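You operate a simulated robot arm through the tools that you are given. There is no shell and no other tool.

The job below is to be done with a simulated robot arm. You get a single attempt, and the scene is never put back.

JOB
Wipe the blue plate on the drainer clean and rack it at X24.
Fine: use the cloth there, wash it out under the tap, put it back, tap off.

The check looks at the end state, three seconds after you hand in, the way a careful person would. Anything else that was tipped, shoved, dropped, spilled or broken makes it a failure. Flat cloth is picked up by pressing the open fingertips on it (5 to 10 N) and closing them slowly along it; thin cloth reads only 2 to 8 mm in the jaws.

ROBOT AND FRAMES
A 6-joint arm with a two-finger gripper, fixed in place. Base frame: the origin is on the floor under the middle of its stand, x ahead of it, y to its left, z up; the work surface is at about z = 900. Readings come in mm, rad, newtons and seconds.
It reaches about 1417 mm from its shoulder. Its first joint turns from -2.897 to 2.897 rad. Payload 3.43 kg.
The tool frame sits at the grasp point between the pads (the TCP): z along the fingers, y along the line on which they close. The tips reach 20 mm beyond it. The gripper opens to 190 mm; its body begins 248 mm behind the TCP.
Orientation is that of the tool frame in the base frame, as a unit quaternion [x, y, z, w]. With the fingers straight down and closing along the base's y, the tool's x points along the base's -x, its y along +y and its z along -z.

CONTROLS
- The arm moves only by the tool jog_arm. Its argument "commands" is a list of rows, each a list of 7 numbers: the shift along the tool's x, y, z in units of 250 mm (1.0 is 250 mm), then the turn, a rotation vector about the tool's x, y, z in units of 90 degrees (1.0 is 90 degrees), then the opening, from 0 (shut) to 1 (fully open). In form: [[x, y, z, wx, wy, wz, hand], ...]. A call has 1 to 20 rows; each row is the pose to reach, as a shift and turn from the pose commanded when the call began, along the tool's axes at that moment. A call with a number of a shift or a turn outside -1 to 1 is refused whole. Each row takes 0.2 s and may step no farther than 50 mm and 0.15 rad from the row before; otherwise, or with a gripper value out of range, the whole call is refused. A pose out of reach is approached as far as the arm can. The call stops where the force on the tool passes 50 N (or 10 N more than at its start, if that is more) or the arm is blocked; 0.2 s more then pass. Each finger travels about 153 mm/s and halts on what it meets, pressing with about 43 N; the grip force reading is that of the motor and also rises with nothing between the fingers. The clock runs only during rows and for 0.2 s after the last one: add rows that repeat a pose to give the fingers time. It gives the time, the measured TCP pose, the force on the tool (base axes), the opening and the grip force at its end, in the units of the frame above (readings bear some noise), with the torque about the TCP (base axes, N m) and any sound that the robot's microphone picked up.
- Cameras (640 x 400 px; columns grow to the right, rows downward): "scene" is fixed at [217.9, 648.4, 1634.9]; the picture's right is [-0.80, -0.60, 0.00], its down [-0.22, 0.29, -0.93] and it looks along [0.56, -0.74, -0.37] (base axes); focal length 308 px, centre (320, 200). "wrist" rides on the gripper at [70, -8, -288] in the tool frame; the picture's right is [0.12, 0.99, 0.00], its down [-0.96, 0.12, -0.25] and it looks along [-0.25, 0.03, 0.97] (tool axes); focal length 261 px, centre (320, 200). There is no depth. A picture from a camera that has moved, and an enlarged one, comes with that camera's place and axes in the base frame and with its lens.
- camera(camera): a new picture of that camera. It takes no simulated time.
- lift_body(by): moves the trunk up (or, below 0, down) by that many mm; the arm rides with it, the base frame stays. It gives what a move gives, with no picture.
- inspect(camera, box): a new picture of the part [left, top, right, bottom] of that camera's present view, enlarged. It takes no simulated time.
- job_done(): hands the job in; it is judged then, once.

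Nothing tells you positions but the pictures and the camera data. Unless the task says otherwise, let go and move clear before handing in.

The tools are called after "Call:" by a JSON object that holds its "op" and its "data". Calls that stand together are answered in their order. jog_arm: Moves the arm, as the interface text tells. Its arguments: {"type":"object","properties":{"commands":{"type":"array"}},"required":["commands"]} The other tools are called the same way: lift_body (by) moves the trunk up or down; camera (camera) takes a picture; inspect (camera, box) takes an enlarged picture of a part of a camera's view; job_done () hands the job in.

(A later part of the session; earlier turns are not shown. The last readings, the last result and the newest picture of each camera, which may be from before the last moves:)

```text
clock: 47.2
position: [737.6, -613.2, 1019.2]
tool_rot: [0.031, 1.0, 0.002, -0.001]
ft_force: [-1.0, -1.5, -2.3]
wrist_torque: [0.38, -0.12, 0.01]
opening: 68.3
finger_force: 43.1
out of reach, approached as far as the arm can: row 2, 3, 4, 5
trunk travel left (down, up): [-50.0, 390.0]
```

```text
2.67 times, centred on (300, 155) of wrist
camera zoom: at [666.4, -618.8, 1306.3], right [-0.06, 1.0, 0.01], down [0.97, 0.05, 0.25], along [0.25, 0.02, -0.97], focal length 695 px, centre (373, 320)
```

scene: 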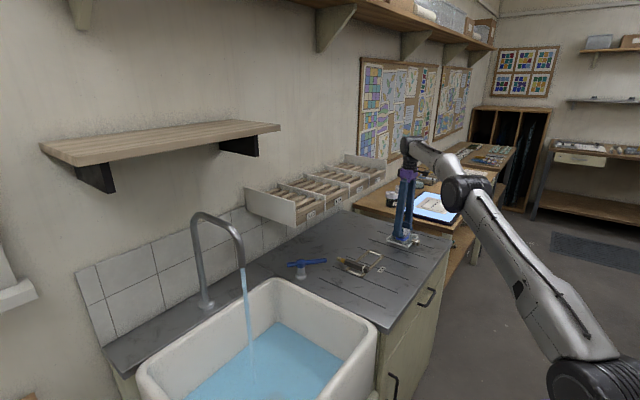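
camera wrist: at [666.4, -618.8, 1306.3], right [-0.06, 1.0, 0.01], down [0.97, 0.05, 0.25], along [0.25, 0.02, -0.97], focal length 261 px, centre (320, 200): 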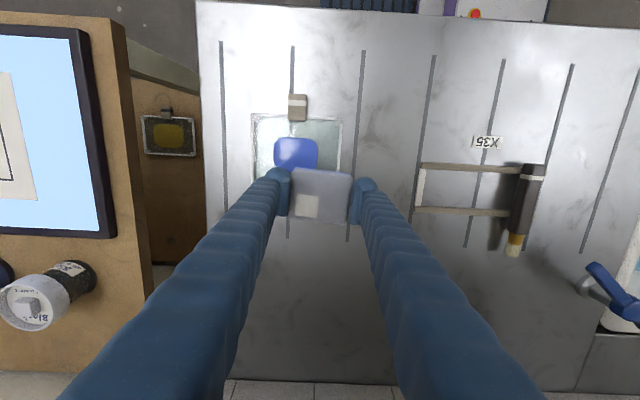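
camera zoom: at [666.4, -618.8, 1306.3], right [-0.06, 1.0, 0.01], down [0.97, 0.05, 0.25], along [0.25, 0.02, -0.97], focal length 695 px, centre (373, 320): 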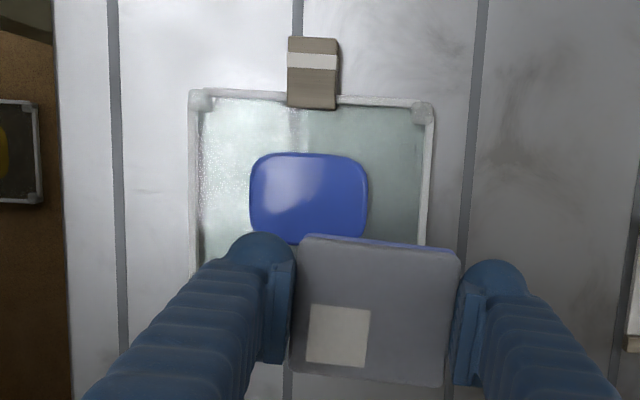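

The blot is unchanged although the cloth is blue, so the strokes so far were probably too light. I'll come back centred on it, press a little harder and stroke steadily.

Call:
{"op": "jog_arm", "data": {"commands": [[0.06, -0.08, 0.1, 0, 0, 0, 0.25], [0.136, -0.164, 0.2, 0, 0, 0, 0.25], [0.136, -0.164, 0.26, 0, 0, 0, 0.25], [0.136, -0.164, 0.284, 0, 0, 0, 0.25]]}}

Call:
{"op": "inspect", "data": {"camera": "scene", "box": [130, 220, 450, 400]}}

```text
clock: 48.2
position: [718.2, -653.0, 973.2]
tool_rot: [0.03, 1.0, 0.004, -0.001]
ft_force: [0.8, 0.2, 0.3]
wrist_torque: [-0.05, 0.04, 0.02]
opening: 68.3
finger_force: 43.3
out of reach, approached as far as the arm can: row 1, 2, 3, 4
trunk travel left (down, up): [-50.0, 390.0]
```

```text
2.00 times, centred on (290, 310) of scene
camera zoom: at [217.9, 648.4, 1634.9], right [-0.8, -0.6, 0.0], down [-0.22, 0.29, -0.93], along [0.56, -0.74, -0.37], focal length 616 px, centre (380, -20)
```

zoom: 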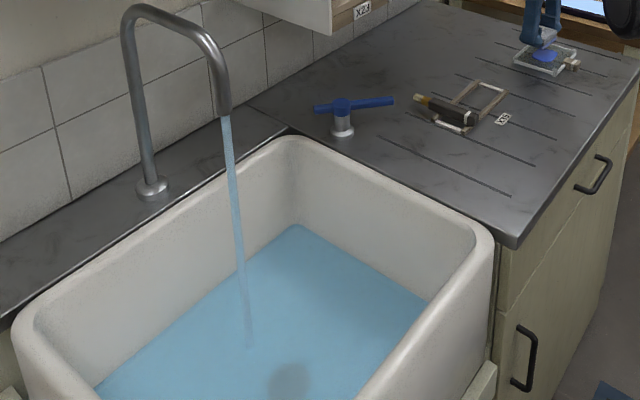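

The arm is at the edge of its reach here with the trunk so low, which explains the uneven pressure. I'll raise the trunk 220 mm and come back down.

Call:
{"op": "lift_body", "data": {"by": 220}}

```text
clock: 50.5
position: [717.8, -653.0, 1192.2]
tool_rot: [0.031, 1.0, 0.002, -0.002]
ft_force: [-0.5, -0.5, -0.4]
wrist_torque: [0.05, 0.0, 0.0]
opening: 68.2
finger_force: 42.7
trunk travel left (down, up): [-270.0, 170.0]
```

Call:
{"op": "jog_arm", "data": {"commands": [[0.013, 0, 0.19, 0, 0, 0, 0.25], [0.027, 0, 0.38, 0, 0, 0, 0.25], [0.04, 0, 0.57, 0, 0, 0, 0.25], [0.054, 0, 0.76, 0, 0, 0, 0.25], [0.067, 0, 0.92, 0, 0, 0, 0.25], [0.067, 0, 0.96, 0, 0, 0, 0.25]]}}

Call:
{"op": "camera", "data": {"camera": "wrist"}}

```text
clock: 51.9
position: [738.5, -688.7, 998.9]
tool_rot: [0.032, 0.999, 0.007, -0.005]
ft_force: [0.4, 0.5, 0.3]
wrist_torque: [-0.03, -0.04, -0.03]
opening: 68.1
finger_force: 42.9
out of reach, approached as far as the arm can: row 1, 2, 3, 4, 5, 6
trunk travel left (down, up): [-270.0, 170.0]
```

```text
taken
camera wrist: at [670.3, -697.3, 1287.5], right [-0.06, 1.0, 0.01], down [0.97, 0.05, 0.24], along [0.24, 0.03, -0.97], focal length 261 px, centre (320, 200)
```

wrist: 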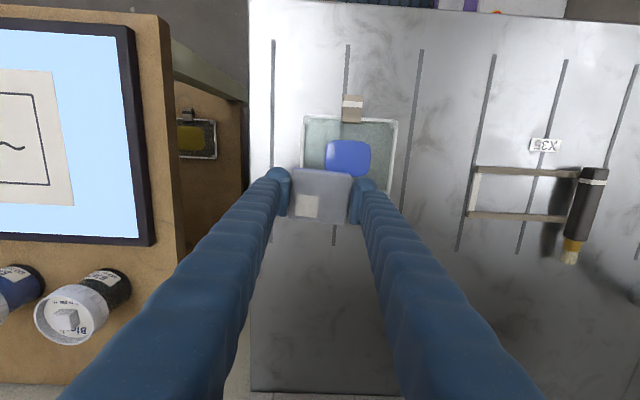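

The arm seems stuck at full stretch. Let me look at its posture.

Call:
{"op": "camera", "data": {"camera": "scene"}}

```text
taken
```

scene: 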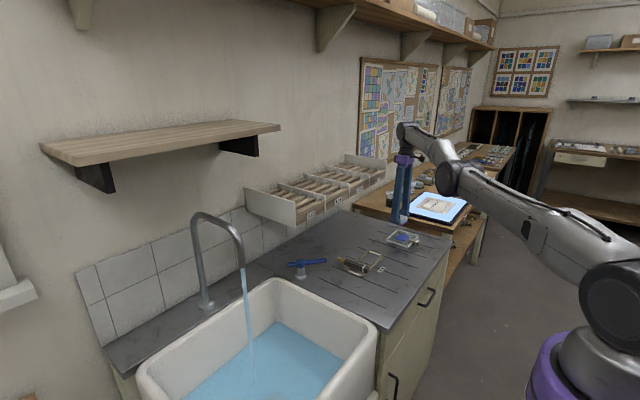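

Call:
{"op": "jog_arm", "data": {"commands": [[0.1, 0.1, -0.04, 0, 0, 0, 0.25], [0.2, 0.2, -0.08, 0, 0, 0, 0.25], [0.3, 0.3, -0.12, 0, 0, 0, 0.25], [0.4, 0.4, -0.16, 0, 0, 0, 0.25]]}}

Call:
{"op": "camera", "data": {"camera": "scene"}}

```text
clock: 52.9
position: [739.8, -684.9, 1019.2]
tool_rot: [0.033, 0.999, 0.006, -0.004]
ft_force: [0.7, -0.2, 0.6]
wrist_torque: [0.04, -0.01, 0.03]
opening: 68.5
finger_force: 42.4
out of reach, approached as far as the arm can: row 1, 2, 3, 4
trunk travel left (down, up): [-270.0, 170.0]
```

```text
taken
```

scene: 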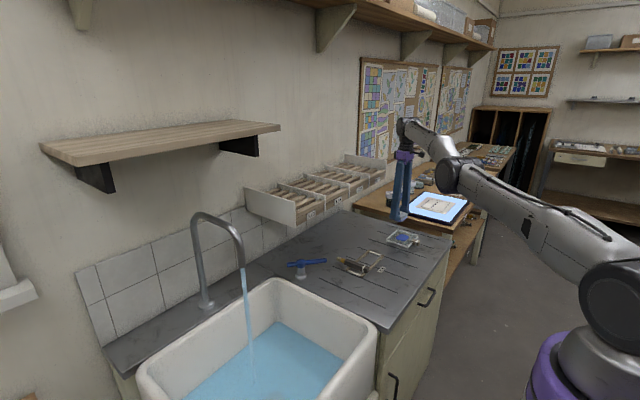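

The elbow has locked straight. I'll raise the trunk for room below, then slide down along the reach limit to bend the elbow the right way before drawing in.

Call:
{"op": "lift_body", "data": {"by": 165}}

Call:
{"op": "jog_arm", "data": {"commands": [[-0.1, -0.08, 0.04, 0, 0, 0, 0.25], [-0.1, -0.08, 0.2, 0, 0, 0, 0.25], [-0.06, -0.05, 0.36, 0, 0, 0, 0.25], [0.0, 0.0, 0.52, 0, 0, 0, 0.25]]}}

Call:
{"op": "camera", "data": {"camera": "scene"}}

```text
clock: 54.8
position: [739.8, -685.3, 1184.3]
tool_rot: [0.031, 0.999, 0.007, -0.004]
ft_force: [-0.1, 0.2, -0.8]
wrist_torque: [0.0, 0.02, 0.02]
opening: 68.4
finger_force: 42.6
trunk travel left (down, up): [-435.0, 5.0]
```

```text
clock: 55.8
position: [746.6, -689.4, 1054.0]
tool_rot: [0.03, 1.0, 0.007, -0.006]
ft_force: [0.0, 0.6, 0.0]
wrist_torque: [0.0, 0.03, 0.01]
opening: 68.1
finger_force: 43.1
out of reach, approached as far as the arm can: row 1, 2, 3, 4
trunk travel left (down, up): [-435.0, 5.0]
```

```text
taken
```

scene: 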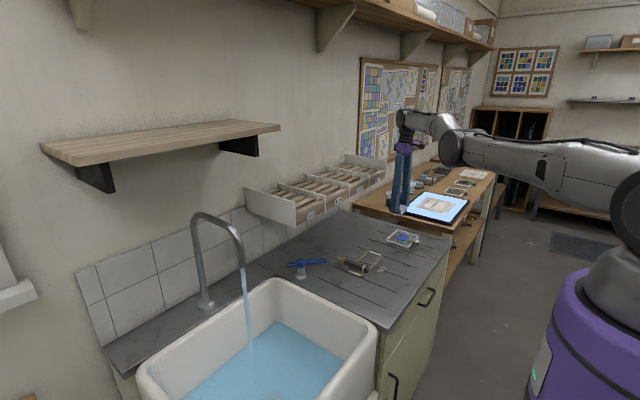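

Call:
{"op": "jog_arm", "data": {"commands": [[0.02, 0.02, 0.1, 0, 0, 0, 0.25], [0.06, 0.06, 0.2, 0, 0, 0, 0.25], [0.12, 0.12, 0.28, 0, 0, 0, 0.25], [0.18, 0.18, 0.3, 0, 0, 0, 0.25]]}}

Call:
{"op": "camera", "data": {"camera": "scene"}}

```text
clock: 56.8
position: [749.2, -683.6, 992.5]
tool_rot: [0.031, 0.999, 0.008, -0.006]
ft_force: [0.2, 0.0, -1.0]
wrist_torque: [0.02, 0.03, 0.02]
opening: 68.5
finger_force: 43.1
out of reach, approached as far as the arm can: row 1, 2, 3, 4
trunk travel left (down, up): [-435.0, 5.0]
```

```text
taken
```

scene: 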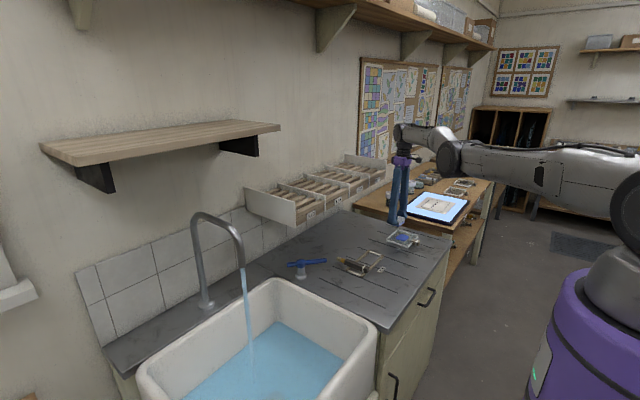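

Call:
{"op": "jog_arm", "data": {"commands": [[-0.08, -0.07, 0.0, 0, 0, 0, 0.25], [-0.16, -0.14, 0.04, 0, 0, 0, 0.25], [-0.2, -0.18, 0.08, 0, 0, 0, 0.25], [-0.2, -0.18, 0.12, 0, 0, 0, 0.25]]}}

Call:
{"op": "inspect", "data": {"camera": "scene", "box": [380, 100, 640, 260]}}

```text
clock: 57.8
position: [751.1, -689.0, 969.9]
tool_rot: [0.031, 0.999, 0.006, -0.004]
ft_force: [0.6, 0.1, -0.1]
wrist_torque: [0.02, -0.02, -0.01]
opening: 68.6
finger_force: 42.9
out of reach, approached as far as the arm can: row 1, 2, 3, 4
trunk travel left (down, up): [-435.0, 5.0]
```

```text
2.46 times, centred on (510, 180) of scene
camera zoom: at [217.9, 648.4, 1634.9], right [-0.8, -0.6, 0.0], down [-0.22, 0.29, -0.93], along [0.56, -0.74, -0.37], focal length 758 px, centre (-148, 249)
```

zoom: 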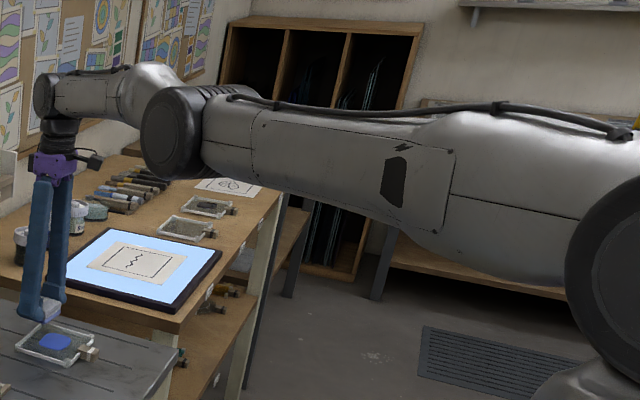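

Call:
{"op": "jog_arm", "data": {"commands": [[0.04, 0.035, 0.02, 0, 0, 0, 0.25], [0.08, 0.07, 0.03, 0, 0, 0, 0.25], [0.12, 0.105, 0.03, 0, 0, 0, 0.25]]}}

```text
clock: 58.6
position: [747.4, -686.1, 965.0]
tool_rot: [0.03, 0.999, 0.007, -0.007]
ft_force: [-0.6, 0.3, -0.7]
wrist_torque: [-0.04, -0.04, -0.01]
opening: 68.5
finger_force: 43.1
out of reach, approached as far as the arm can: row 1, 2, 3
trunk travel left (down, up): [-435.0, 5.0]
```

Call:
{"op": "jog_arm", "data": {"commands": [[0.08, 0.07, 0, 0, 0, 0, 0.25], [0.16, 0.14, 0, 0, 0, 0, 0.25], [0.24, 0.21, 0, 0, 0, 0, 0.25], [0.3, 0.27, 0, 0, 0, 0, 0.25], [0.3, 0.27, 0, 0, 0, 0, 0.25], [0.3, 0.27, 0, 0, 0, 0, 0.25], [0.3, 0.27, 0, 0, 0, 0, 0.25]]}}

Call:
{"op": "inspect", "data": {"camera": "scene", "box": [380, 100, 640, 260]}}

```text
clock: 60.2
position: [745.9, -685.3, 965.4]
tool_rot: [0.032, 0.999, 0.007, -0.007]
ft_force: [0.4, 0.2, -0.2]
wrist_torque: [-0.04, 0.02, 0.0]
opening: 68.4
finger_force: 42.6
out of reach, approached as far as the arm can: row 1, 2, 3, 4, 5, 6, 7
trunk travel left (down, up): [-435.0, 5.0]
```

```text
2.46 times, centred on (510, 180) of scene
camera zoom: at [217.9, 648.4, 1634.9], right [-0.8, -0.6, 0.0], down [-0.22, 0.29, -0.93], along [0.56, -0.74, -0.37], focal length 758 px, centre (-148, 249)
```

zoom: 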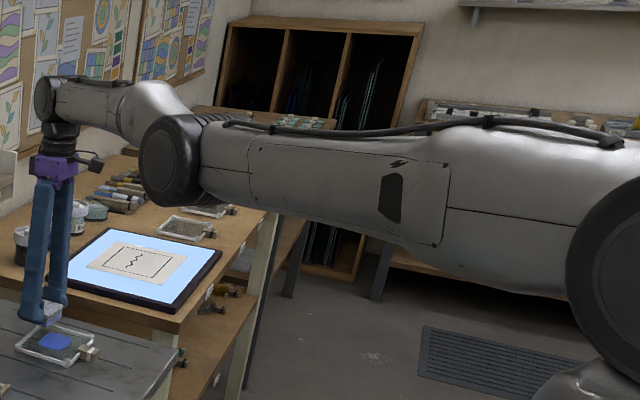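

The elbow is bending the wrong way when I pull in. I'll go up while stretching outward, then come down stretched so the elbow swings to the proper side, and only then pull in.

Call:
{"op": "jog_arm", "data": {"commands": [[-0.08, -0.075, -0.14, 0, 0, 0, 0.25], [-0.16, -0.15, -0.28, 0, 0, 0, 0.25], [-0.2, -0.18, -0.44, 0, 0, 0, 0.25], [-0.2, -0.18, -0.6, 0, 0, 0, 0.25], [-0.2, -0.18, -0.76, 0, 0, 0, 0.25], [-0.2, -0.18, -0.9, 0, 0, 0, 0.25], [-0.2, -0.18, -0.98, 0, 0, 0, 0.25], [-0.2, -0.18, -0.98, 0, 0, 0, 0.25], [-0.2, -0.18, -0.98, 0, 0, 0, 0.25]]}}

Call:
{"op": "inspect", "data": {"camera": "scene", "box": [380, 60, 640, 220]}}

```text
clock: 62.2
position: [744.9, -686.5, 1176.1]
tool_rot: [0.032, 0.999, 0.006, -0.004]
ft_force: [-0.1, -0.5, 0.1]
wrist_torque: [0.15, -0.12, -0.01]
opening: 68.2
finger_force: 43.2
out of reach, approached as far as the arm can: row 1, 2, 3, 4, 5, 6, 7, 8, 9
trunk travel left (down, up): [-435.0, 5.0]
```

```text
2.46 times, centred on (510, 140) of scene
camera zoom: at [217.9, 648.4, 1634.9], right [-0.8, -0.6, 0.0], down [-0.22, 0.29, -0.93], along [0.56, -0.74, -0.37], focal length 758 px, centre (-148, 348)
```

zoom: 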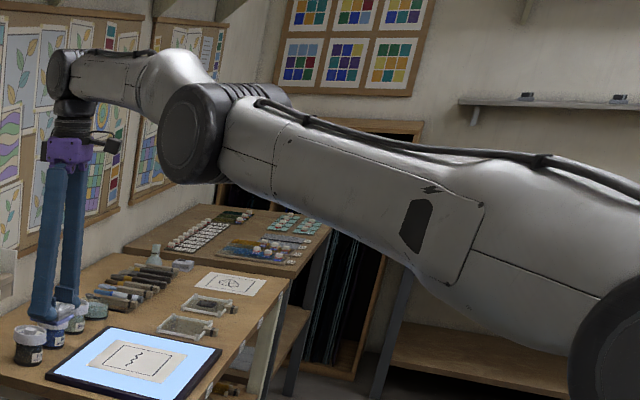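

Call:
{"op": "jog_arm", "data": {"commands": [[-0.04, -0.036, 0.1, 0, 0, 0, 0.25], [-0.04, -0.036, 0.2, 0, 0, 0, 0.25], [-0.04, -0.036, 0.3, 0, 0, 0, 0.25], [-0.04, -0.036, 0.4, 0, 0, 0, 0.25], [-0.02, -0.018, 0.5, 0, 0, 0, 0.25], [0, 0, 0.6, 0, 0, 0, 0.25]]}}

Call:
{"op": "inspect", "data": {"camera": "scene", "box": [380, 60, 640, 220]}}

```text
clock: 63.6
position: [744.9, -683.0, 1030.4]
tool_rot: [0.03, 1.0, 0.006, -0.005]
ft_force: [-0.1, 0.7, 0.4]
wrist_torque: [-0.07, 0.08, -0.02]
opening: 68.5
finger_force: 42.8
out of reach, approached as far as the arm can: row 1, 2, 3, 4
trunk travel left (down, up): [-435.0, 5.0]
```

```text
2.46 times, centred on (510, 140) of scene
camera zoom: at [217.9, 648.4, 1634.9], right [-0.8, -0.6, 0.0], down [-0.22, 0.29, -0.93], along [0.56, -0.74, -0.37], focal length 758 px, centre (-148, 348)
```

zoom: 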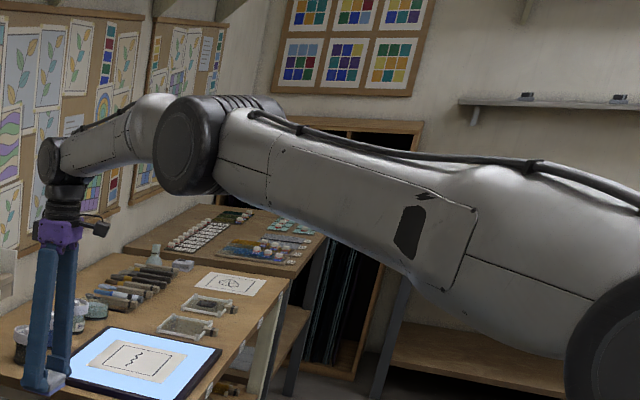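

The elbow is now bent the right way. I'll draw in to above the blot again.

Call:
{"op": "jog_arm", "data": {"commands": [[0.06, 0.038, 0.08, 0, 0, 0, 0.25], [0.12, 0.075, 0.16, 0, 0, 0, 0.25], [0.183, 0.113, 0.24, 0, 0, 0, 0.25], [0.183, 0.113, 0.29, 0, 0, 0, 0.25], [0.183, 0.113, 0.312, 0, 0, 0, 0.25]]}}

Call:
{"op": "camera", "data": {"camera": "wrist"}}

Call:
{"op": "camera", "data": {"camera": "scene"}}

```text
clock: 64.8
position: [699.2, -656.4, 954.2]
tool_rot: [0.031, 0.999, 0.006, -0.004]
ft_force: [-0.1, -0.3, 0.0]
wrist_torque: [0.02, -0.01, 0.01]
opening: 68.6
finger_force: 42.9
trunk travel left (down, up): [-435.0, 5.0]
```

```text
taken
camera wrist: at [630.2, -665.4, 1241.5], right [-0.06, 1.0, 0.01], down [0.97, 0.05, 0.24], along [0.24, 0.03, -0.97], focal length 261 px, centre (320, 200)
```

wrist: 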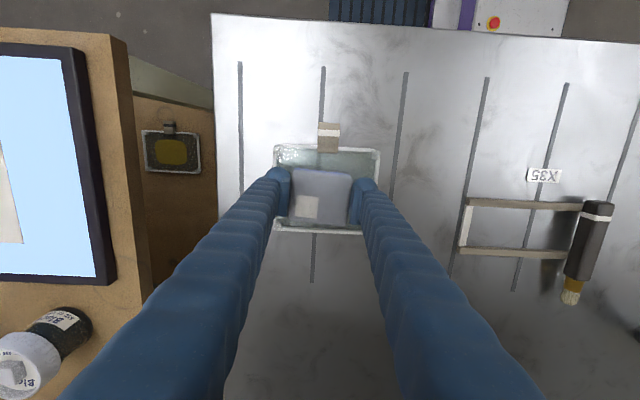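

```text
taken
```

scene: 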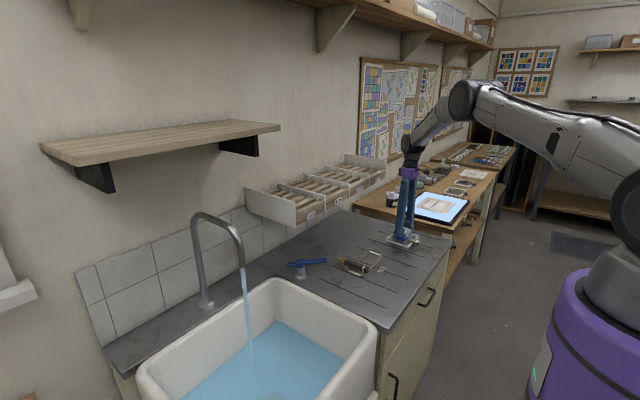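

Call:
{"op": "jog_arm", "data": {"commands": [[0, 0, 0.02, 0.0075, -0.0053, 0, 0.25], [0, 0, 0.036, 0.0075, -0.0053, 0, 0.25], [0, 0, 0.042, 0.0075, -0.0053, 0, 0.25], [0, 0, 0.046, 0.0075, -0.0053, 0, 0.25]]}}

```text
clock: 65.8
position: [700.4, -655.6, 943.5]
tool_rot: [0.031, 1.0, 0.0, 0.0]
ft_force: [-0.4, -0.6, 0.0]
wrist_torque: [0.02, -0.03, -0.01]
opening: 68.1
finger_force: 43.2
trunk travel left (down, up): [-435.0, 5.0]
```

Call:
{"op": "jog_arm", "data": {"commands": [[0, 0, 0.004, 0, 0, 0, 0.25], [0, 0, 0.008, 0, 0, 0, 0.25]]}}

```text
clock: 66.4
position: [700.5, -656.1, 943.1]
tool_rot: [0.032, 0.999, -0.001, 0.001]
ft_force: [-2.9, 2.7, 18.6]
wrist_torque: [0.51, 0.09, 0.02]
opening: 68.2
finger_force: 42.9
trunk travel left (down, up): [-435.0, 5.0]
```

Call:
{"op": "jog_arm", "data": {"commands": [[0, 0, -0.002, 0, 0, 0, 0.25], [0, 0.008, -0.002, 0, 0, 0, 0.25], [0, 0.02, -0.002, 0, 0, 0, 0.25], [0, 0.036, -0.002, 0, 0, 0, 0.25], [0, 0.052, -0.002, 0, 0, 0, 0.25], [0, 0.068, -0.002, 0, 0, 0, 0.25], [0, 0.08, -0.002, 0, 0, 0, 0.25]]}}

Call:
{"op": "inspect", "data": {"camera": "wrist", "box": [250, 120, 400, 250]}}

```text
clock: 68.0
position: [700.2, -635.6, 943.9]
tool_rot: [0.031, 1.0, -0.001, 0.001]
ft_force: [-0.5, -12.1, 28.5]
wrist_torque: [-0.19, -0.02, 0.02]
opening: 68.3
finger_force: 42.8
trunk travel left (down, up): [-435.0, 5.0]
```

```text
3.08 times, centred on (325, 185) of wrist
camera zoom: at [629.1, -640.5, 1229.8], right [-0.06, 1.0, 0.0], down [0.97, 0.06, 0.25], along [0.25, 0.01, -0.97], focal length 802 px, centre (305, 246)
```

zoom: 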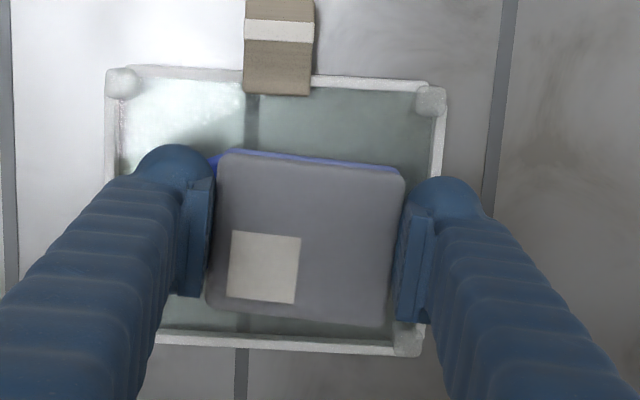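

Call:
{"op": "jog_arm", "data": {"commands": [[0, -0.012, -0.004, 0, 0, 0, 0.25], [0, -0.028, -0.004, 0, 0, 0, 0.25], [0, -0.044, -0.004, 0, 0, 0, 0.25], [0, -0.06, -0.004, 0, 0, 0, 0.25], [0, -0.076, -0.004, 0, 0, 0, 0.25], [0, -0.092, -0.004, 0, 0, 0, 0.25], [0, -0.108, -0.004, 0, 0, 0, 0.25], [0, -0.124, -0.004, 0, 0, 0, 0.25], [0, -0.14, -0.004, 0, 0, 0, 0.25]]}}

Call:
{"op": "inspect", "data": {"camera": "wrist", "box": [250, 120, 400, 250]}}

```text
clock: 70.0
position: [698.7, -671.4, 943.3]
tool_rot: [0.031, 1.0, 0.0, -0.002]
ft_force: [1.5, 2.9, 4.3]
wrist_torque: [-0.05, -0.06, 0.03]
opening: 68.2
finger_force: 42.9
trunk travel left (down, up): [-435.0, 5.0]
```

```text
3.08 times, centred on (325, 185) of wrist
camera zoom: at [626.8, -675.7, 1230.0], right [-0.06, 1.0, 0.0], down [0.97, 0.06, 0.25], along [0.25, 0.01, -0.97], focal length 802 px, centre (305, 246)
```

zoom: 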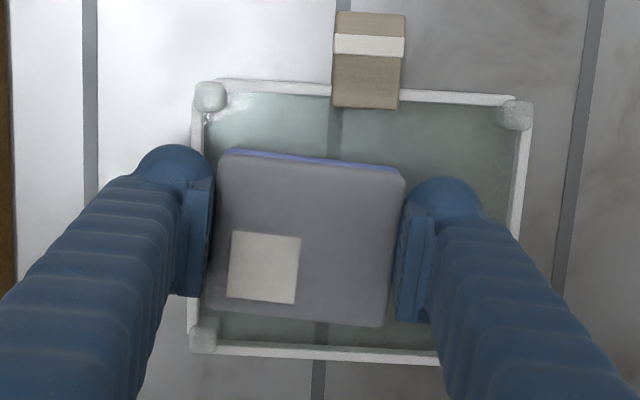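

Call:
{"op": "jog_arm", "data": {"commands": [[-0.012, 0, 0, 0, 0, 0, 0.25], [-0.028, 0, 0, 0, 0, 0, 0.25], [-0.044, 0, 0, 0, 0, 0, 0.25], [-0.056, 0, 0, 0, 0, 0, 0.25]]}}

Call:
{"op": "inspect", "data": {"camera": "wrist", "box": [250, 120, 400, 250]}}

Call:
{"op": "inspect", "data": {"camera": "scene", "box": [383, 220, 433, 255]}}

```text
clock: 71.0
position: [711.3, -672.1, 941.8]
tool_rot: [0.031, 1.0, 0.001, 0.0]
ft_force: [-4.9, 0.7, 6.3]
wrist_torque: [-0.01, 0.13, -0.06]
opening: 68.4
finger_force: 42.5
trunk travel left (down, up): [-435.0, 5.0]
```

```text
3.08 times, centred on (325, 185) of wrist
camera zoom: at [640.9, -676.6, 1229.9], right [-0.06, 1.0, 0.0], down [0.97, 0.06, 0.25], along [0.25, 0.01, -0.97], focal length 802 px, centre (305, 246)
```

zoom: 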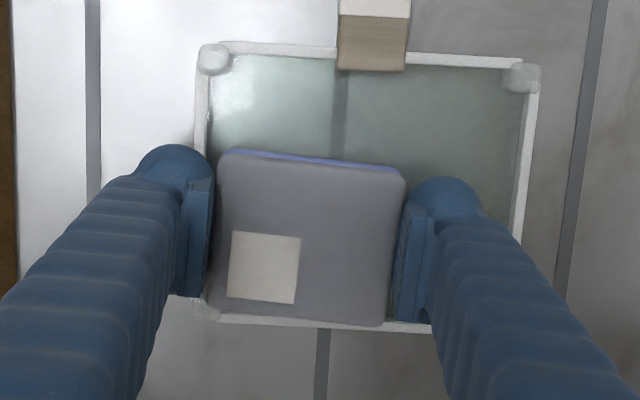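

```text
11.43 times, centred on (408, 238) of scene
camera zoom: at [217.9, 648.4, 1634.9], right [-0.8, -0.6, 0.0], down [-0.22, 0.29, -0.93], along [0.56, -0.74, -0.37], focal length 3521 px, centre (-686, -229)
```

zoom: 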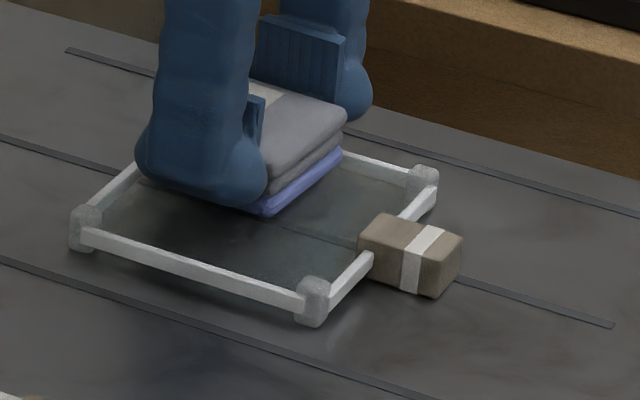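

The blot is gone where it was visible before; the firmer press did it. A few more sweeps over the whole patch, then I'll lift and check.

Call:
{"op": "jog_arm", "data": {"commands": [[0, 0.016, 0.002, 0, 0, 0, 0.25], [0, 0.032, 0.002, 0, 0, 0, 0.25], [0, 0.048, 0.002, 0, 0, 0, 0.25], [0, 0.064, 0.002, 0, 0, 0, 0.25], [0, 0.08, 0.002, 0, 0, 0, 0.25], [0, 0.096, 0.002, 0, 0, 0, 0.25], [0, 0.112, 0.002, 0, 0, 0, 0.25], [0.016, 0.12, 0.002, 0, 0, 0, 0.25], [0.032, 0.12, 0.002, 0, 0, 0, 0.25], [0.048, 0.12, 0.002, 0, 0, 0, 0.25], [0.064, 0.12, 0.002, 0, 0, 0, 0.25], [0.08, 0.12, 0.002, 0, 0, 0, 0.25], [0.08, 0.104, 0.002, 0, 0, 0, 0.25], [0.08, 0.088, 0.002, 0, 0, 0, 0.25], [0.08, 0.072, 0.002, 0, 0, 0, 0.25], [0.08, 0.056, 0.002, 0, 0, 0, 0.25], [0.08, 0.04, 0.002, 0, 0, 0, 0.25], [0.08, 0.024, 0.002, 0, 0, 0, 0.25], [0.08, 0.008, 0.002, 0, 0, 0, 0.25]]}}

Call:
{"op": "jog_arm", "data": {"commands": [[0, 0, -0.04, 0, 0, 0, 0.25], [0.05, 0.05, -0.16, 0, 0, 0, 0.25], [0.18, 0.1, -0.26, 0, 0, 0, 0.25], [0.32, 0.16, -0.36, 0, 0, 0, 0.25], [0.45, 0.22, -0.4, 0, 0, 0, 0.25]]}}

Call:
{"op": "camera", "data": {"camera": "wrist"}}

Call:
{"op": "inspect", "data": {"camera": "scene", "box": [380, 210, 440, 255]}}

```text
clock: 75.0
position: [693.5, -665.8, 942.5]
tool_rot: [0.031, 1.0, -0.001, 0.0]
ft_force: [-1.5, 8.0, 17.2]
wrist_torque: [0.17, 0.02, 0.03]
opening: 68.2
finger_force: 43.0
trunk travel left (down, up): [-435.0, 5.0]
```

```text
clock: 76.2
position: [582.3, -603.7, 1043.2]
tool_rot: [0.031, 1.0, 0.0, 0.0]
ft_force: [-0.7, 0.1, -0.5]
wrist_torque: [-0.09, -0.06, 0.03]
opening: 68.4
finger_force: 42.9
trunk travel left (down, up): [-435.0, 5.0]
```

```text
taken
camera wrist: at [510.7, -608.1, 1330.5], right [-0.06, 1.0, 0.0], down [0.97, 0.06, 0.25], along [0.25, 0.01, -0.97], focal length 261 px, centre (320, 200)
```

wrist: 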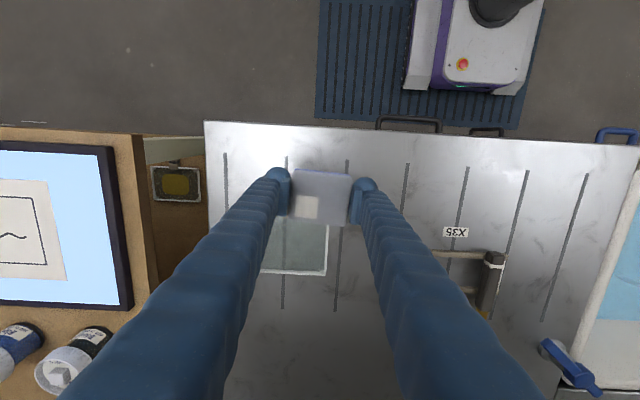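

```text
8.89 times, centred on (410, 232) of scene
camera zoom: at [217.9, 648.4, 1634.9], right [-0.8, -0.6, 0.0], down [-0.22, 0.29, -0.93], along [0.56, -0.74, -0.37], focal length 2738 px, centre (-480, -89)
```

zoom: 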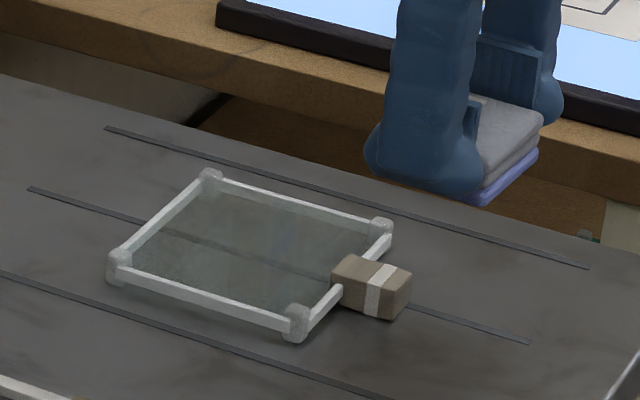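

Call:
{"op": "inspect", "data": {"camera": "scene", "box": [388, 225, 423, 250]}}

Call:
{"op": "inspect", "data": {"camera": "wrist", "box": [240, 200, 360, 290]}}

Call:
{"op": "inspect", "data": {"camera": "scene", "box": [130, 220, 450, 400]}}

```text
16.00 times, centred on (406, 238) of scene
camera zoom: at [217.9, 648.4, 1634.9], right [-0.8, -0.6, 0.0], down [-0.22, 0.29, -0.93], along [0.56, -0.74, -0.37], focal length 4929 px, centre (-1048, -400)
```

zoom: 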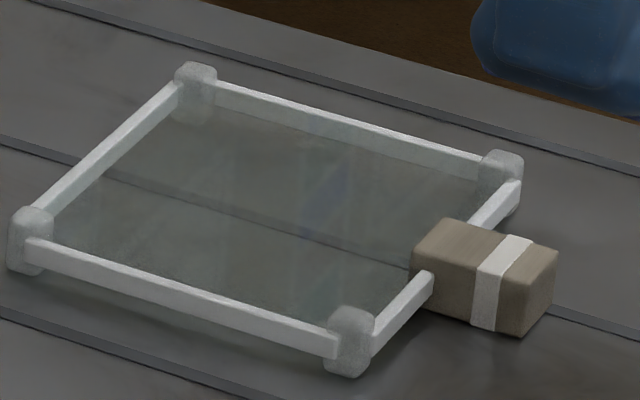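

```text
4.44 times, centred on (300, 245) of wrist
camera zoom: at [510.7, -608.1, 1330.5], right [-0.06, 1.0, 0.0], down [0.97, 0.06, 0.25], along [0.25, 0.01, -0.97], focal length 1158 px, centre (409, 0)
```

zoom: 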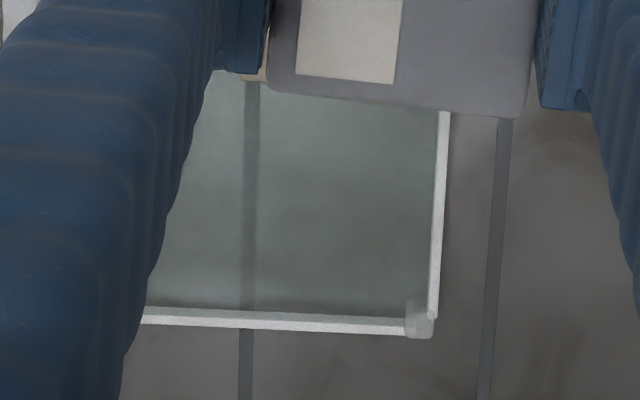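

```text
2.00 times, centred on (290, 310) of scene
camera zoom: at [217.9, 648.4, 1634.9], right [-0.8, -0.6, 0.0], down [-0.22, 0.29, -0.93], along [0.56, -0.74, -0.37], focal length 616 px, centre (380, -20)
```

zoom: 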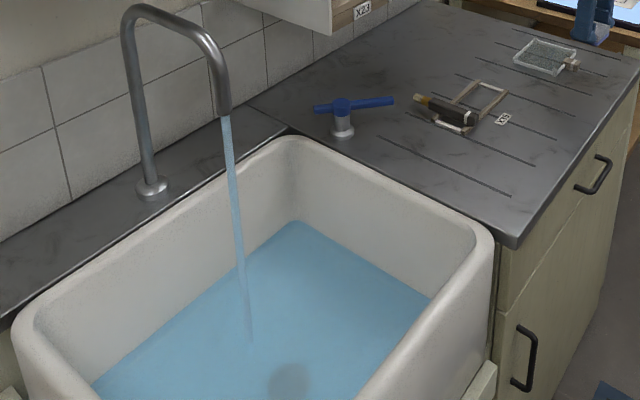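

The plate looks clean. Next is the rinse: I'll go up and across, then lower the trunk fully so the wrist has a comfortable posture at the sink.

Call:
{"op": "jog_arm", "data": {"commands": [[0, 0.1, -0.16, 0, 0, 0, 0.25], [0, 0.2, -0.32, 0, 0, 0, 0.25], [0, 0.3, -0.48, 0, 0, 0, 0.25], [0, 0.4, -0.64, 0, 0, 0, 0.25], [0, 0.5, -0.8, 0, 0, 0, 0.25], [0, 0.6, -0.96, 0, 0, 0, 0.25]]}}

Call:
{"op": "jog_arm", "data": {"commands": [[0, 0.12, -0.13, 0, 0, 0, 0.25], [0, 0.24, -0.26, 0, 0, 0, 0.25], [0, 0.36, -0.39, 0, 0, 0, 0.25], [0, 0.48, -0.52, 0, 0, 0, 0.25], [0, 0.6, -0.65, 0, 0, 0, 0.25]]}}

Call:
{"op": "inspect", "data": {"camera": "scene", "box": [388, 225, 423, 250]}}

Call:
{"op": "camera", "data": {"camera": "wrist"}}

```text
clock: 77.6
position: [593.7, -454.5, 1284.3]
tool_rot: [0.031, 1.0, -0.002, 0.001]
ft_force: [0.6, 0.3, -1.2]
wrist_torque: [-0.15, -0.02, 0.02]
opening: 68.2
finger_force: 42.5
trunk travel left (down, up): [-435.0, 5.0]
```

```text
clock: 78.8
position: [600.4, -300.6, 1448.2]
tool_rot: [0.03, 1.0, -0.001, 0.0]
ft_force: [0.0, 0.1, -0.5]
wrist_torque: [-0.07, -0.04, 0.01]
opening: 68.2
finger_force: 43.3
trunk travel left (down, up): [-435.0, 5.0]
```

```text
16.00 times, centred on (406, 238) of scene
camera zoom: at [217.9, 648.4, 1634.9], right [-0.8, -0.6, 0.0], down [-0.22, 0.29, -0.93], along [0.56, -0.74, -0.37], focal length 4929 px, centre (-1048, -400)
```

zoom: 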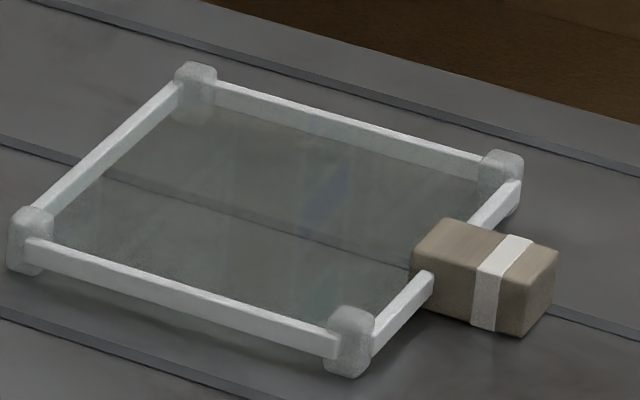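

```text
taken
camera wrist: at [529.3, -306.3, 1735.4], right [-0.06, 1.0, 0.0], down [0.97, 0.06, 0.25], along [0.25, 0.01, -0.97], focal length 261 px, centre (320, 200)
```

wrist: 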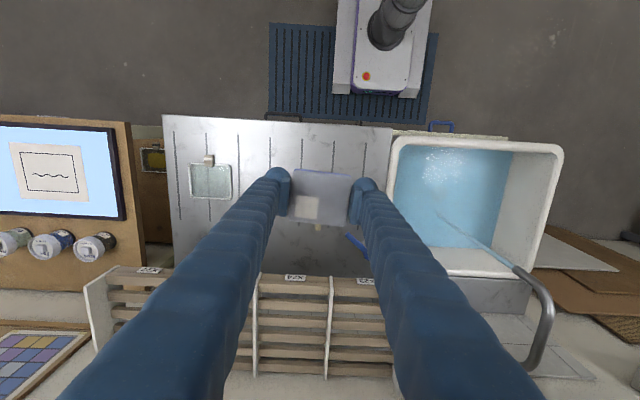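

Call:
{"op": "inspect", "data": {"camera": "wrist", "box": [180, 150, 240, 205]}}

Call:
{"op": "inspect", "data": {"camera": "scene", "box": [400, 230, 416, 242]}}

```text
7.27 times, centred on (210, 178) of wrist
camera zoom: at [529.3, -306.3, 1735.4], right [-0.06, 1.0, 0.0], down [0.97, 0.06, 0.25], along [0.25, 0.01, -0.97], focal length 1896 px, centre (1120, 364)
```

zoom: 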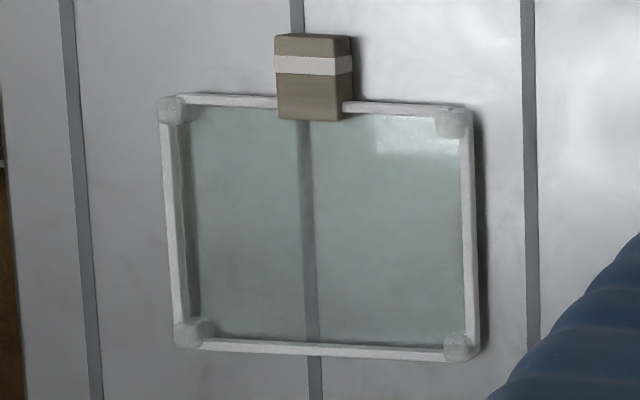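

```text
16.00 times, centred on (408, 236) of scene
camera zoom: at [217.9, 648.4, 1634.9], right [-0.8, -0.6, 0.0], down [-0.22, 0.29, -0.93], along [0.56, -0.74, -0.37], focal length 4929 px, centre (-1088, -376)
```

zoom: 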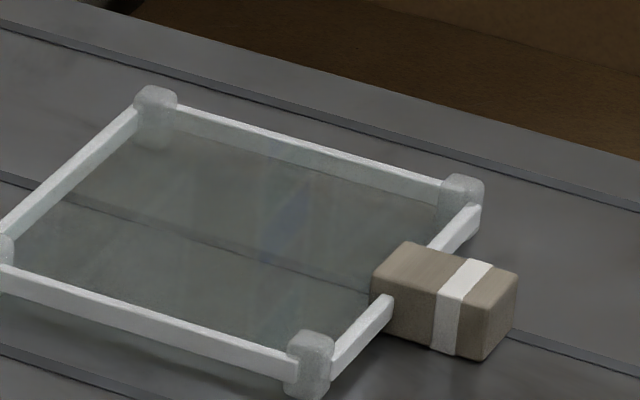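

From above the glass is fully clean (the faint tint is a reflection). Lowering the trunk now.

Call:
{"op": "lift_body", "data": {"by": -425}}

Call:
{"op": "camera", "data": {"camera": "scene"}}

```text
refused: -425 is not a number from -400 to 400
```

```text
taken
```

scene: 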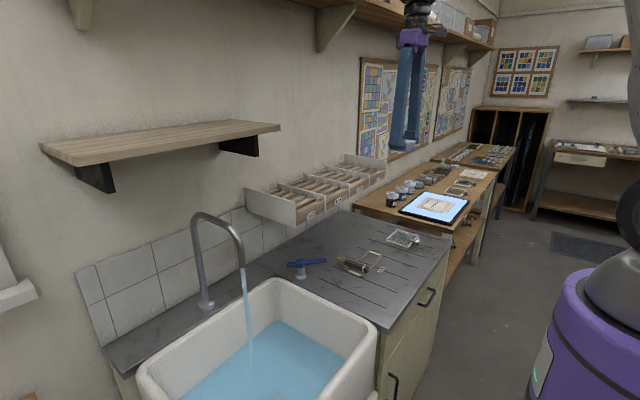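

Call:
{"op": "lift_body", "data": {"by": -400}}

Call:
{"op": "camera", "data": {"camera": "scene"}}

```text
clock: 82.6
position: [601.8, -302.2, 1046.7]
tool_rot: [0.032, 0.999, 0.0, 0.0]
ft_force: [0.0, 0.3, 0.3]
wrist_torque: [-0.03, 0.02, -0.01]
opening: 68.1
finger_force: 43.1
trunk travel left (down, up): [-35.0, 405.0]
```

```text
taken
```

scene: 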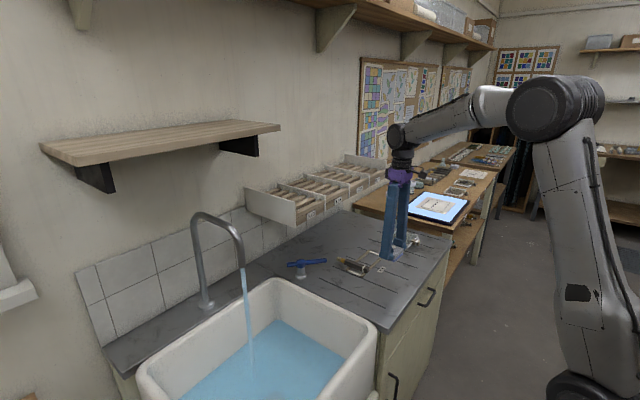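

Good posture. Now across to the sink, tilting the tool 20° so the gripper stays clear of the spout.

Call:
{"op": "jog_arm", "data": {"commands": [[-0.015, 0.162, 0.005, 0, -0.037, 0, 0.25], [-0.03, 0.325, 0.01, 0, -0.074, 0, 0.25], [-0.046, 0.487, 0.014, 0, -0.111, 0, 0.25], [-0.061, 0.65, 0.018, 0, -0.148, 0, 0.25], [-0.077, 0.812, 0.023, 0, -0.185, 0, 0.25], [-0.092, 0.975, 0.028, 0, -0.222, 0, 0.25]]}}

Call:
{"op": "camera", "data": {"camera": "scene"}}

```text
clock: 84.0
position: [640.7, -58.7, 1038.5]
tool_rot: [0.032, 0.984, -0.005, 0.173]
ft_force: [1.1, -0.8, 0.2]
wrist_torque: [0.08, -0.02, 0.05]
opening: 68.1
finger_force: 42.9
trunk travel left (down, up): [-35.0, 405.0]
```

```text
taken
```

scene: 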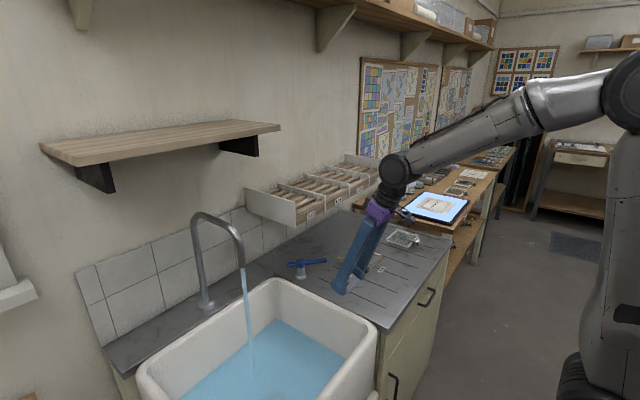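

Call:
{"op": "jog_arm", "data": {"commands": [[-0.037, 0.16, 0.0625, 0, 0, 0, 0.25], [-0.074, 0.32, 0.125, 0, 0, 0, 0.25], [-0.111, 0.48, 0.1875, 0, 0, 0, 0.25], [-0.149, 0.64, 0.25, 0, 0, 0, 0.25], [-0.186, 0.8, 0.3125, 0, 0, 0, 0.25], [-0.223, 0.959, 0.375, 0, 0, 0, 0.25]]}}

Call:
{"op": "camera", "data": {"camera": "scene"}}

Call:
{"op": "camera", "data": {"camera": "wrist"}}

```text
clock: 85.4
position: [740.5, 170.3, 968.9]
tool_rot: [0.032, 0.984, -0.005, 0.174]
ft_force: [0.6, -0.8, -0.5]
wrist_torque: [0.07, -0.01, 0.08]
opening: 68.3
finger_force: 42.9
trunk travel left (down, up): [-35.0, 405.0]
```

```text
taken
```

scene: 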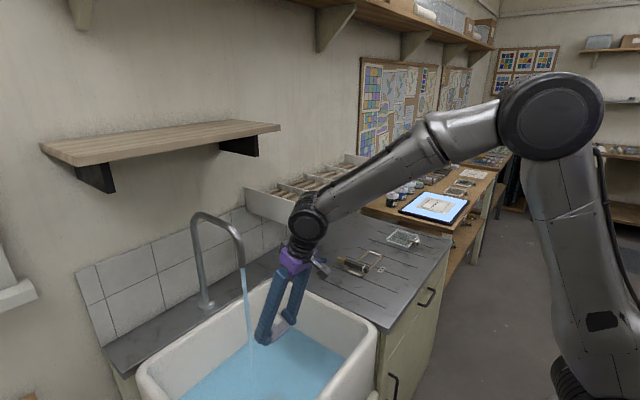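

```text
taken
camera wrist: at [574.7, 172.0, 1214.7], right [-0.05, 1.0, -0.04], down [0.83, 0.06, 0.56], along [0.56, -0.01, -0.83], focal length 261 px, centre (320, 200)
```

wrist: 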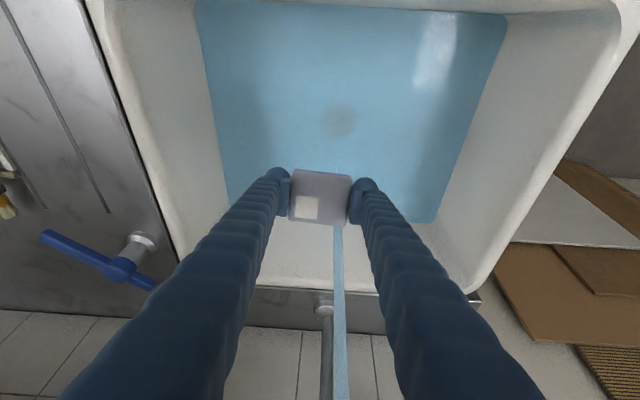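

Call:
{"op": "jog_arm", "data": {"commands": [[-0.08, 0.04, 0.08, 0, 0, 0, 0.25], [-0.16, 0.08, 0.16, 0, 0, 0, 0.25], [-0.24, 0.12, 0.25, 0, 0, 0, 0.25]]}}

Call:
{"op": "camera", "data": {"camera": "scene"}}

Call:
{"op": "camera", "data": {"camera": "wrist"}}

```text
clock: 86.2
position: [821.0, 197.4, 933.3]
tool_rot: [0.03, 0.984, -0.005, 0.173]
ft_force: [-0.9, -0.1, -0.3]
wrist_torque: [0.04, -0.04, -0.01]
opening: 68.2
finger_force: 42.7
trunk travel left (down, up): [-35.0, 405.0]
```

```text
taken
```

scene: 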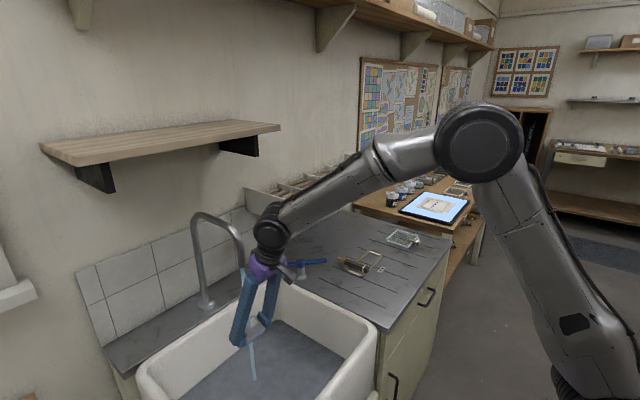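

```text
taken
camera wrist: at [656.0, 198.0, 1178.3], right [-0.05, 1.0, -0.04], down [0.83, 0.06, 0.56], along [0.56, -0.01, -0.83], focal length 261 px, centre (320, 200)
```

wrist: 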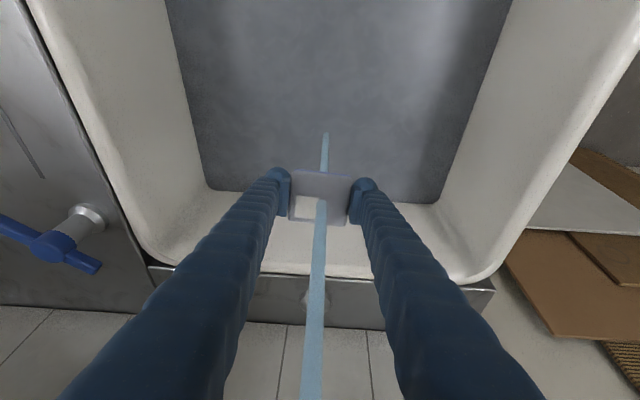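

The stream is hitting the cloth and the pool is turning murky as the colour washes out. I'll work the cloth back and forth under the stream.

Call:
{"op": "jog_arm", "data": {"commands": [[-0.06, 0, -0.02, 0, 0, 0, 0.25], [-0.06, 0.05, -0.02, 0, 0, 0, 0.25], [0, 0.05, 0, 0, 0, 0, 0.25], [0.06, 0.05, 0.02, 0, 0, 0, 0.25], [0.06, 0, 0.02, 0, 0, 0, 0.25], [0.06, -0.06, 0.02, 0, 0, 0, 0.25], [0, -0.06, 0, 0, 0, 0, 0.25], [-0.06, -0.06, -0.02, 0, 0, 0, 0.25], [-0.06, 0, -0.02, 0, 0, 0, 0.25], [-0.06, 0.05, -0.02, 0, 0, 0, 0.25], [0, 0.05, 0, 0, 0, 0, 0.25], [0.06, 0.05, 0.02, 0, 0, 0, 0.25], [0.06, 0, 0.02, 0, 0, 0, 0.25], [0.06, -0.06, 0.02, 0, 0, 0, 0.25], [0, -0.06, 0, 0, 0, 0, 0.25], [0, 0, 0, 0, 0, 0, 0.25]]}}

Call:
{"op": "inspect", "data": {"camera": "scene", "box": [200, 260, 320, 400]}}

Call:
{"op": "inspect", "data": {"camera": "wrist", "box": [270, 110, 370, 240]}}

```text
clock: 89.6
position: [819.5, 197.7, 933.8]
tool_rot: [0.031, 0.984, -0.005, 0.173]
ft_force: [0.8, -0.5, -0.2]
wrist_torque: [0.07, 0.02, 0.04]
opening: 68.2
finger_force: 42.8
trunk travel left (down, up): [-35.0, 405.0]
```

```text
2.86 times, centred on (260, 330) of scene
camera zoom: at [217.9, 648.4, 1634.9], right [-0.8, -0.6, 0.0], down [-0.22, 0.29, -0.93], along [0.56, -0.74, -0.37], focal length 880 px, centre (491, -171)
```

zoom: 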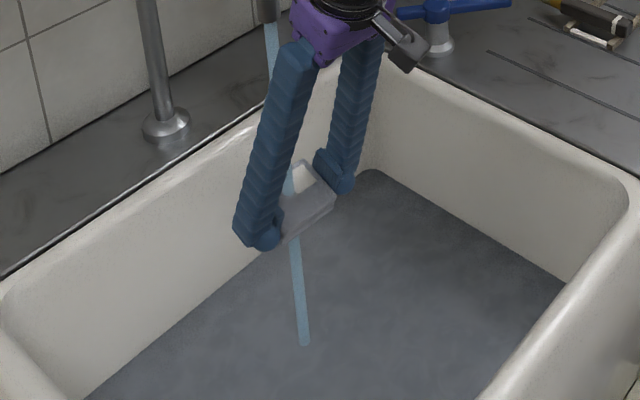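

```text
3.08 times, centred on (320, 175) of wrist
camera zoom: at [654.0, 197.9, 1177.9], right [-0.05, 1.0, -0.04], down [0.83, 0.06, 0.56], along [0.56, -0.01, -0.83], focal length 802 px, centre (320, 277)
```

zoom: 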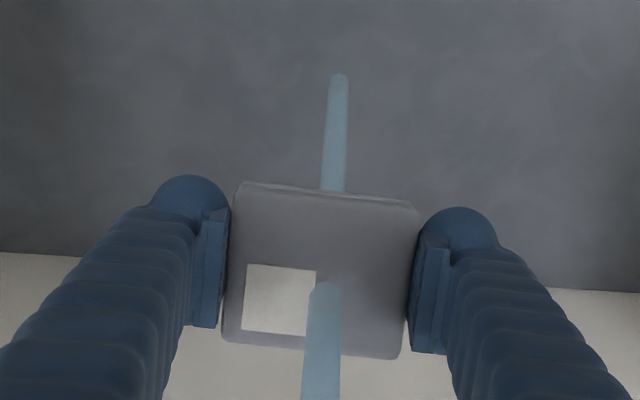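

Call:
{"op": "inspect", "data": {"camera": "scene", "box": [275, 300, 325, 355]}}

Call:
{"op": "inspect", "data": {"camera": "scene", "box": [270, 310, 330, 350]}}

Call:
{"op": "inspect", "data": {"camera": "scene", "box": [275, 305, 325, 350]}}

```text
7.27 times, centred on (300, 328) of scene
camera zoom: at [217.9, 648.4, 1634.9], right [-0.8, -0.6, 0.0], down [-0.22, 0.29, -0.93], along [0.56, -0.74, -0.37], focal length 2240 px, centre (466, -727)
```

zoom: 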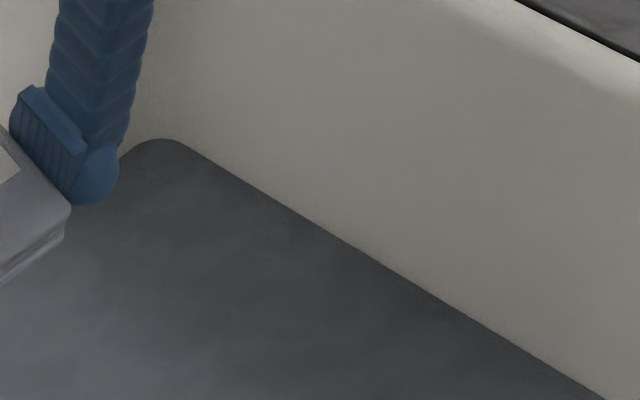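

```text
10.00 times, centred on (300, 330) of scene
camera zoom: at [217.9, 648.4, 1634.9], right [-0.8, -0.6, 0.0], down [-0.22, 0.29, -0.93], along [0.56, -0.74, -0.37], focal length 3080 px, centre (520, -1100)
```

zoom: 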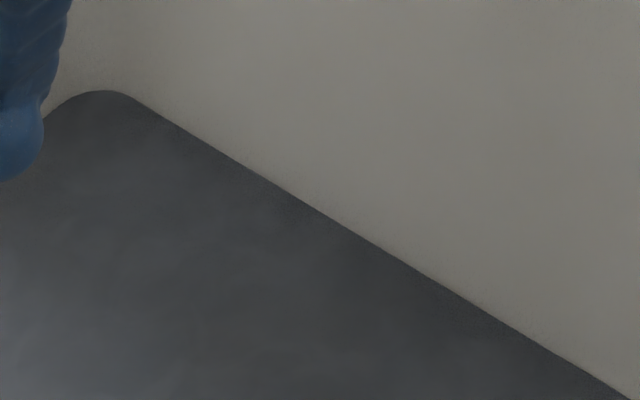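

```text
8.89 times, centred on (300, 328) of scene
camera zoom: at [217.9, 648.4, 1634.9], right [-0.8, -0.6, 0.0], down [-0.22, 0.29, -0.93], along [0.56, -0.74, -0.37], focal length 2738 px, centre (498, -933)
```

zoom: 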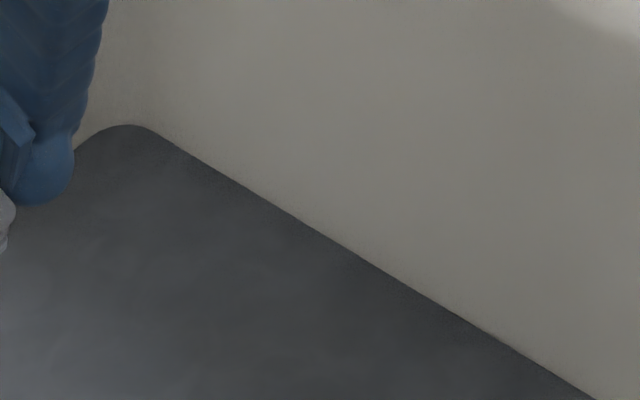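

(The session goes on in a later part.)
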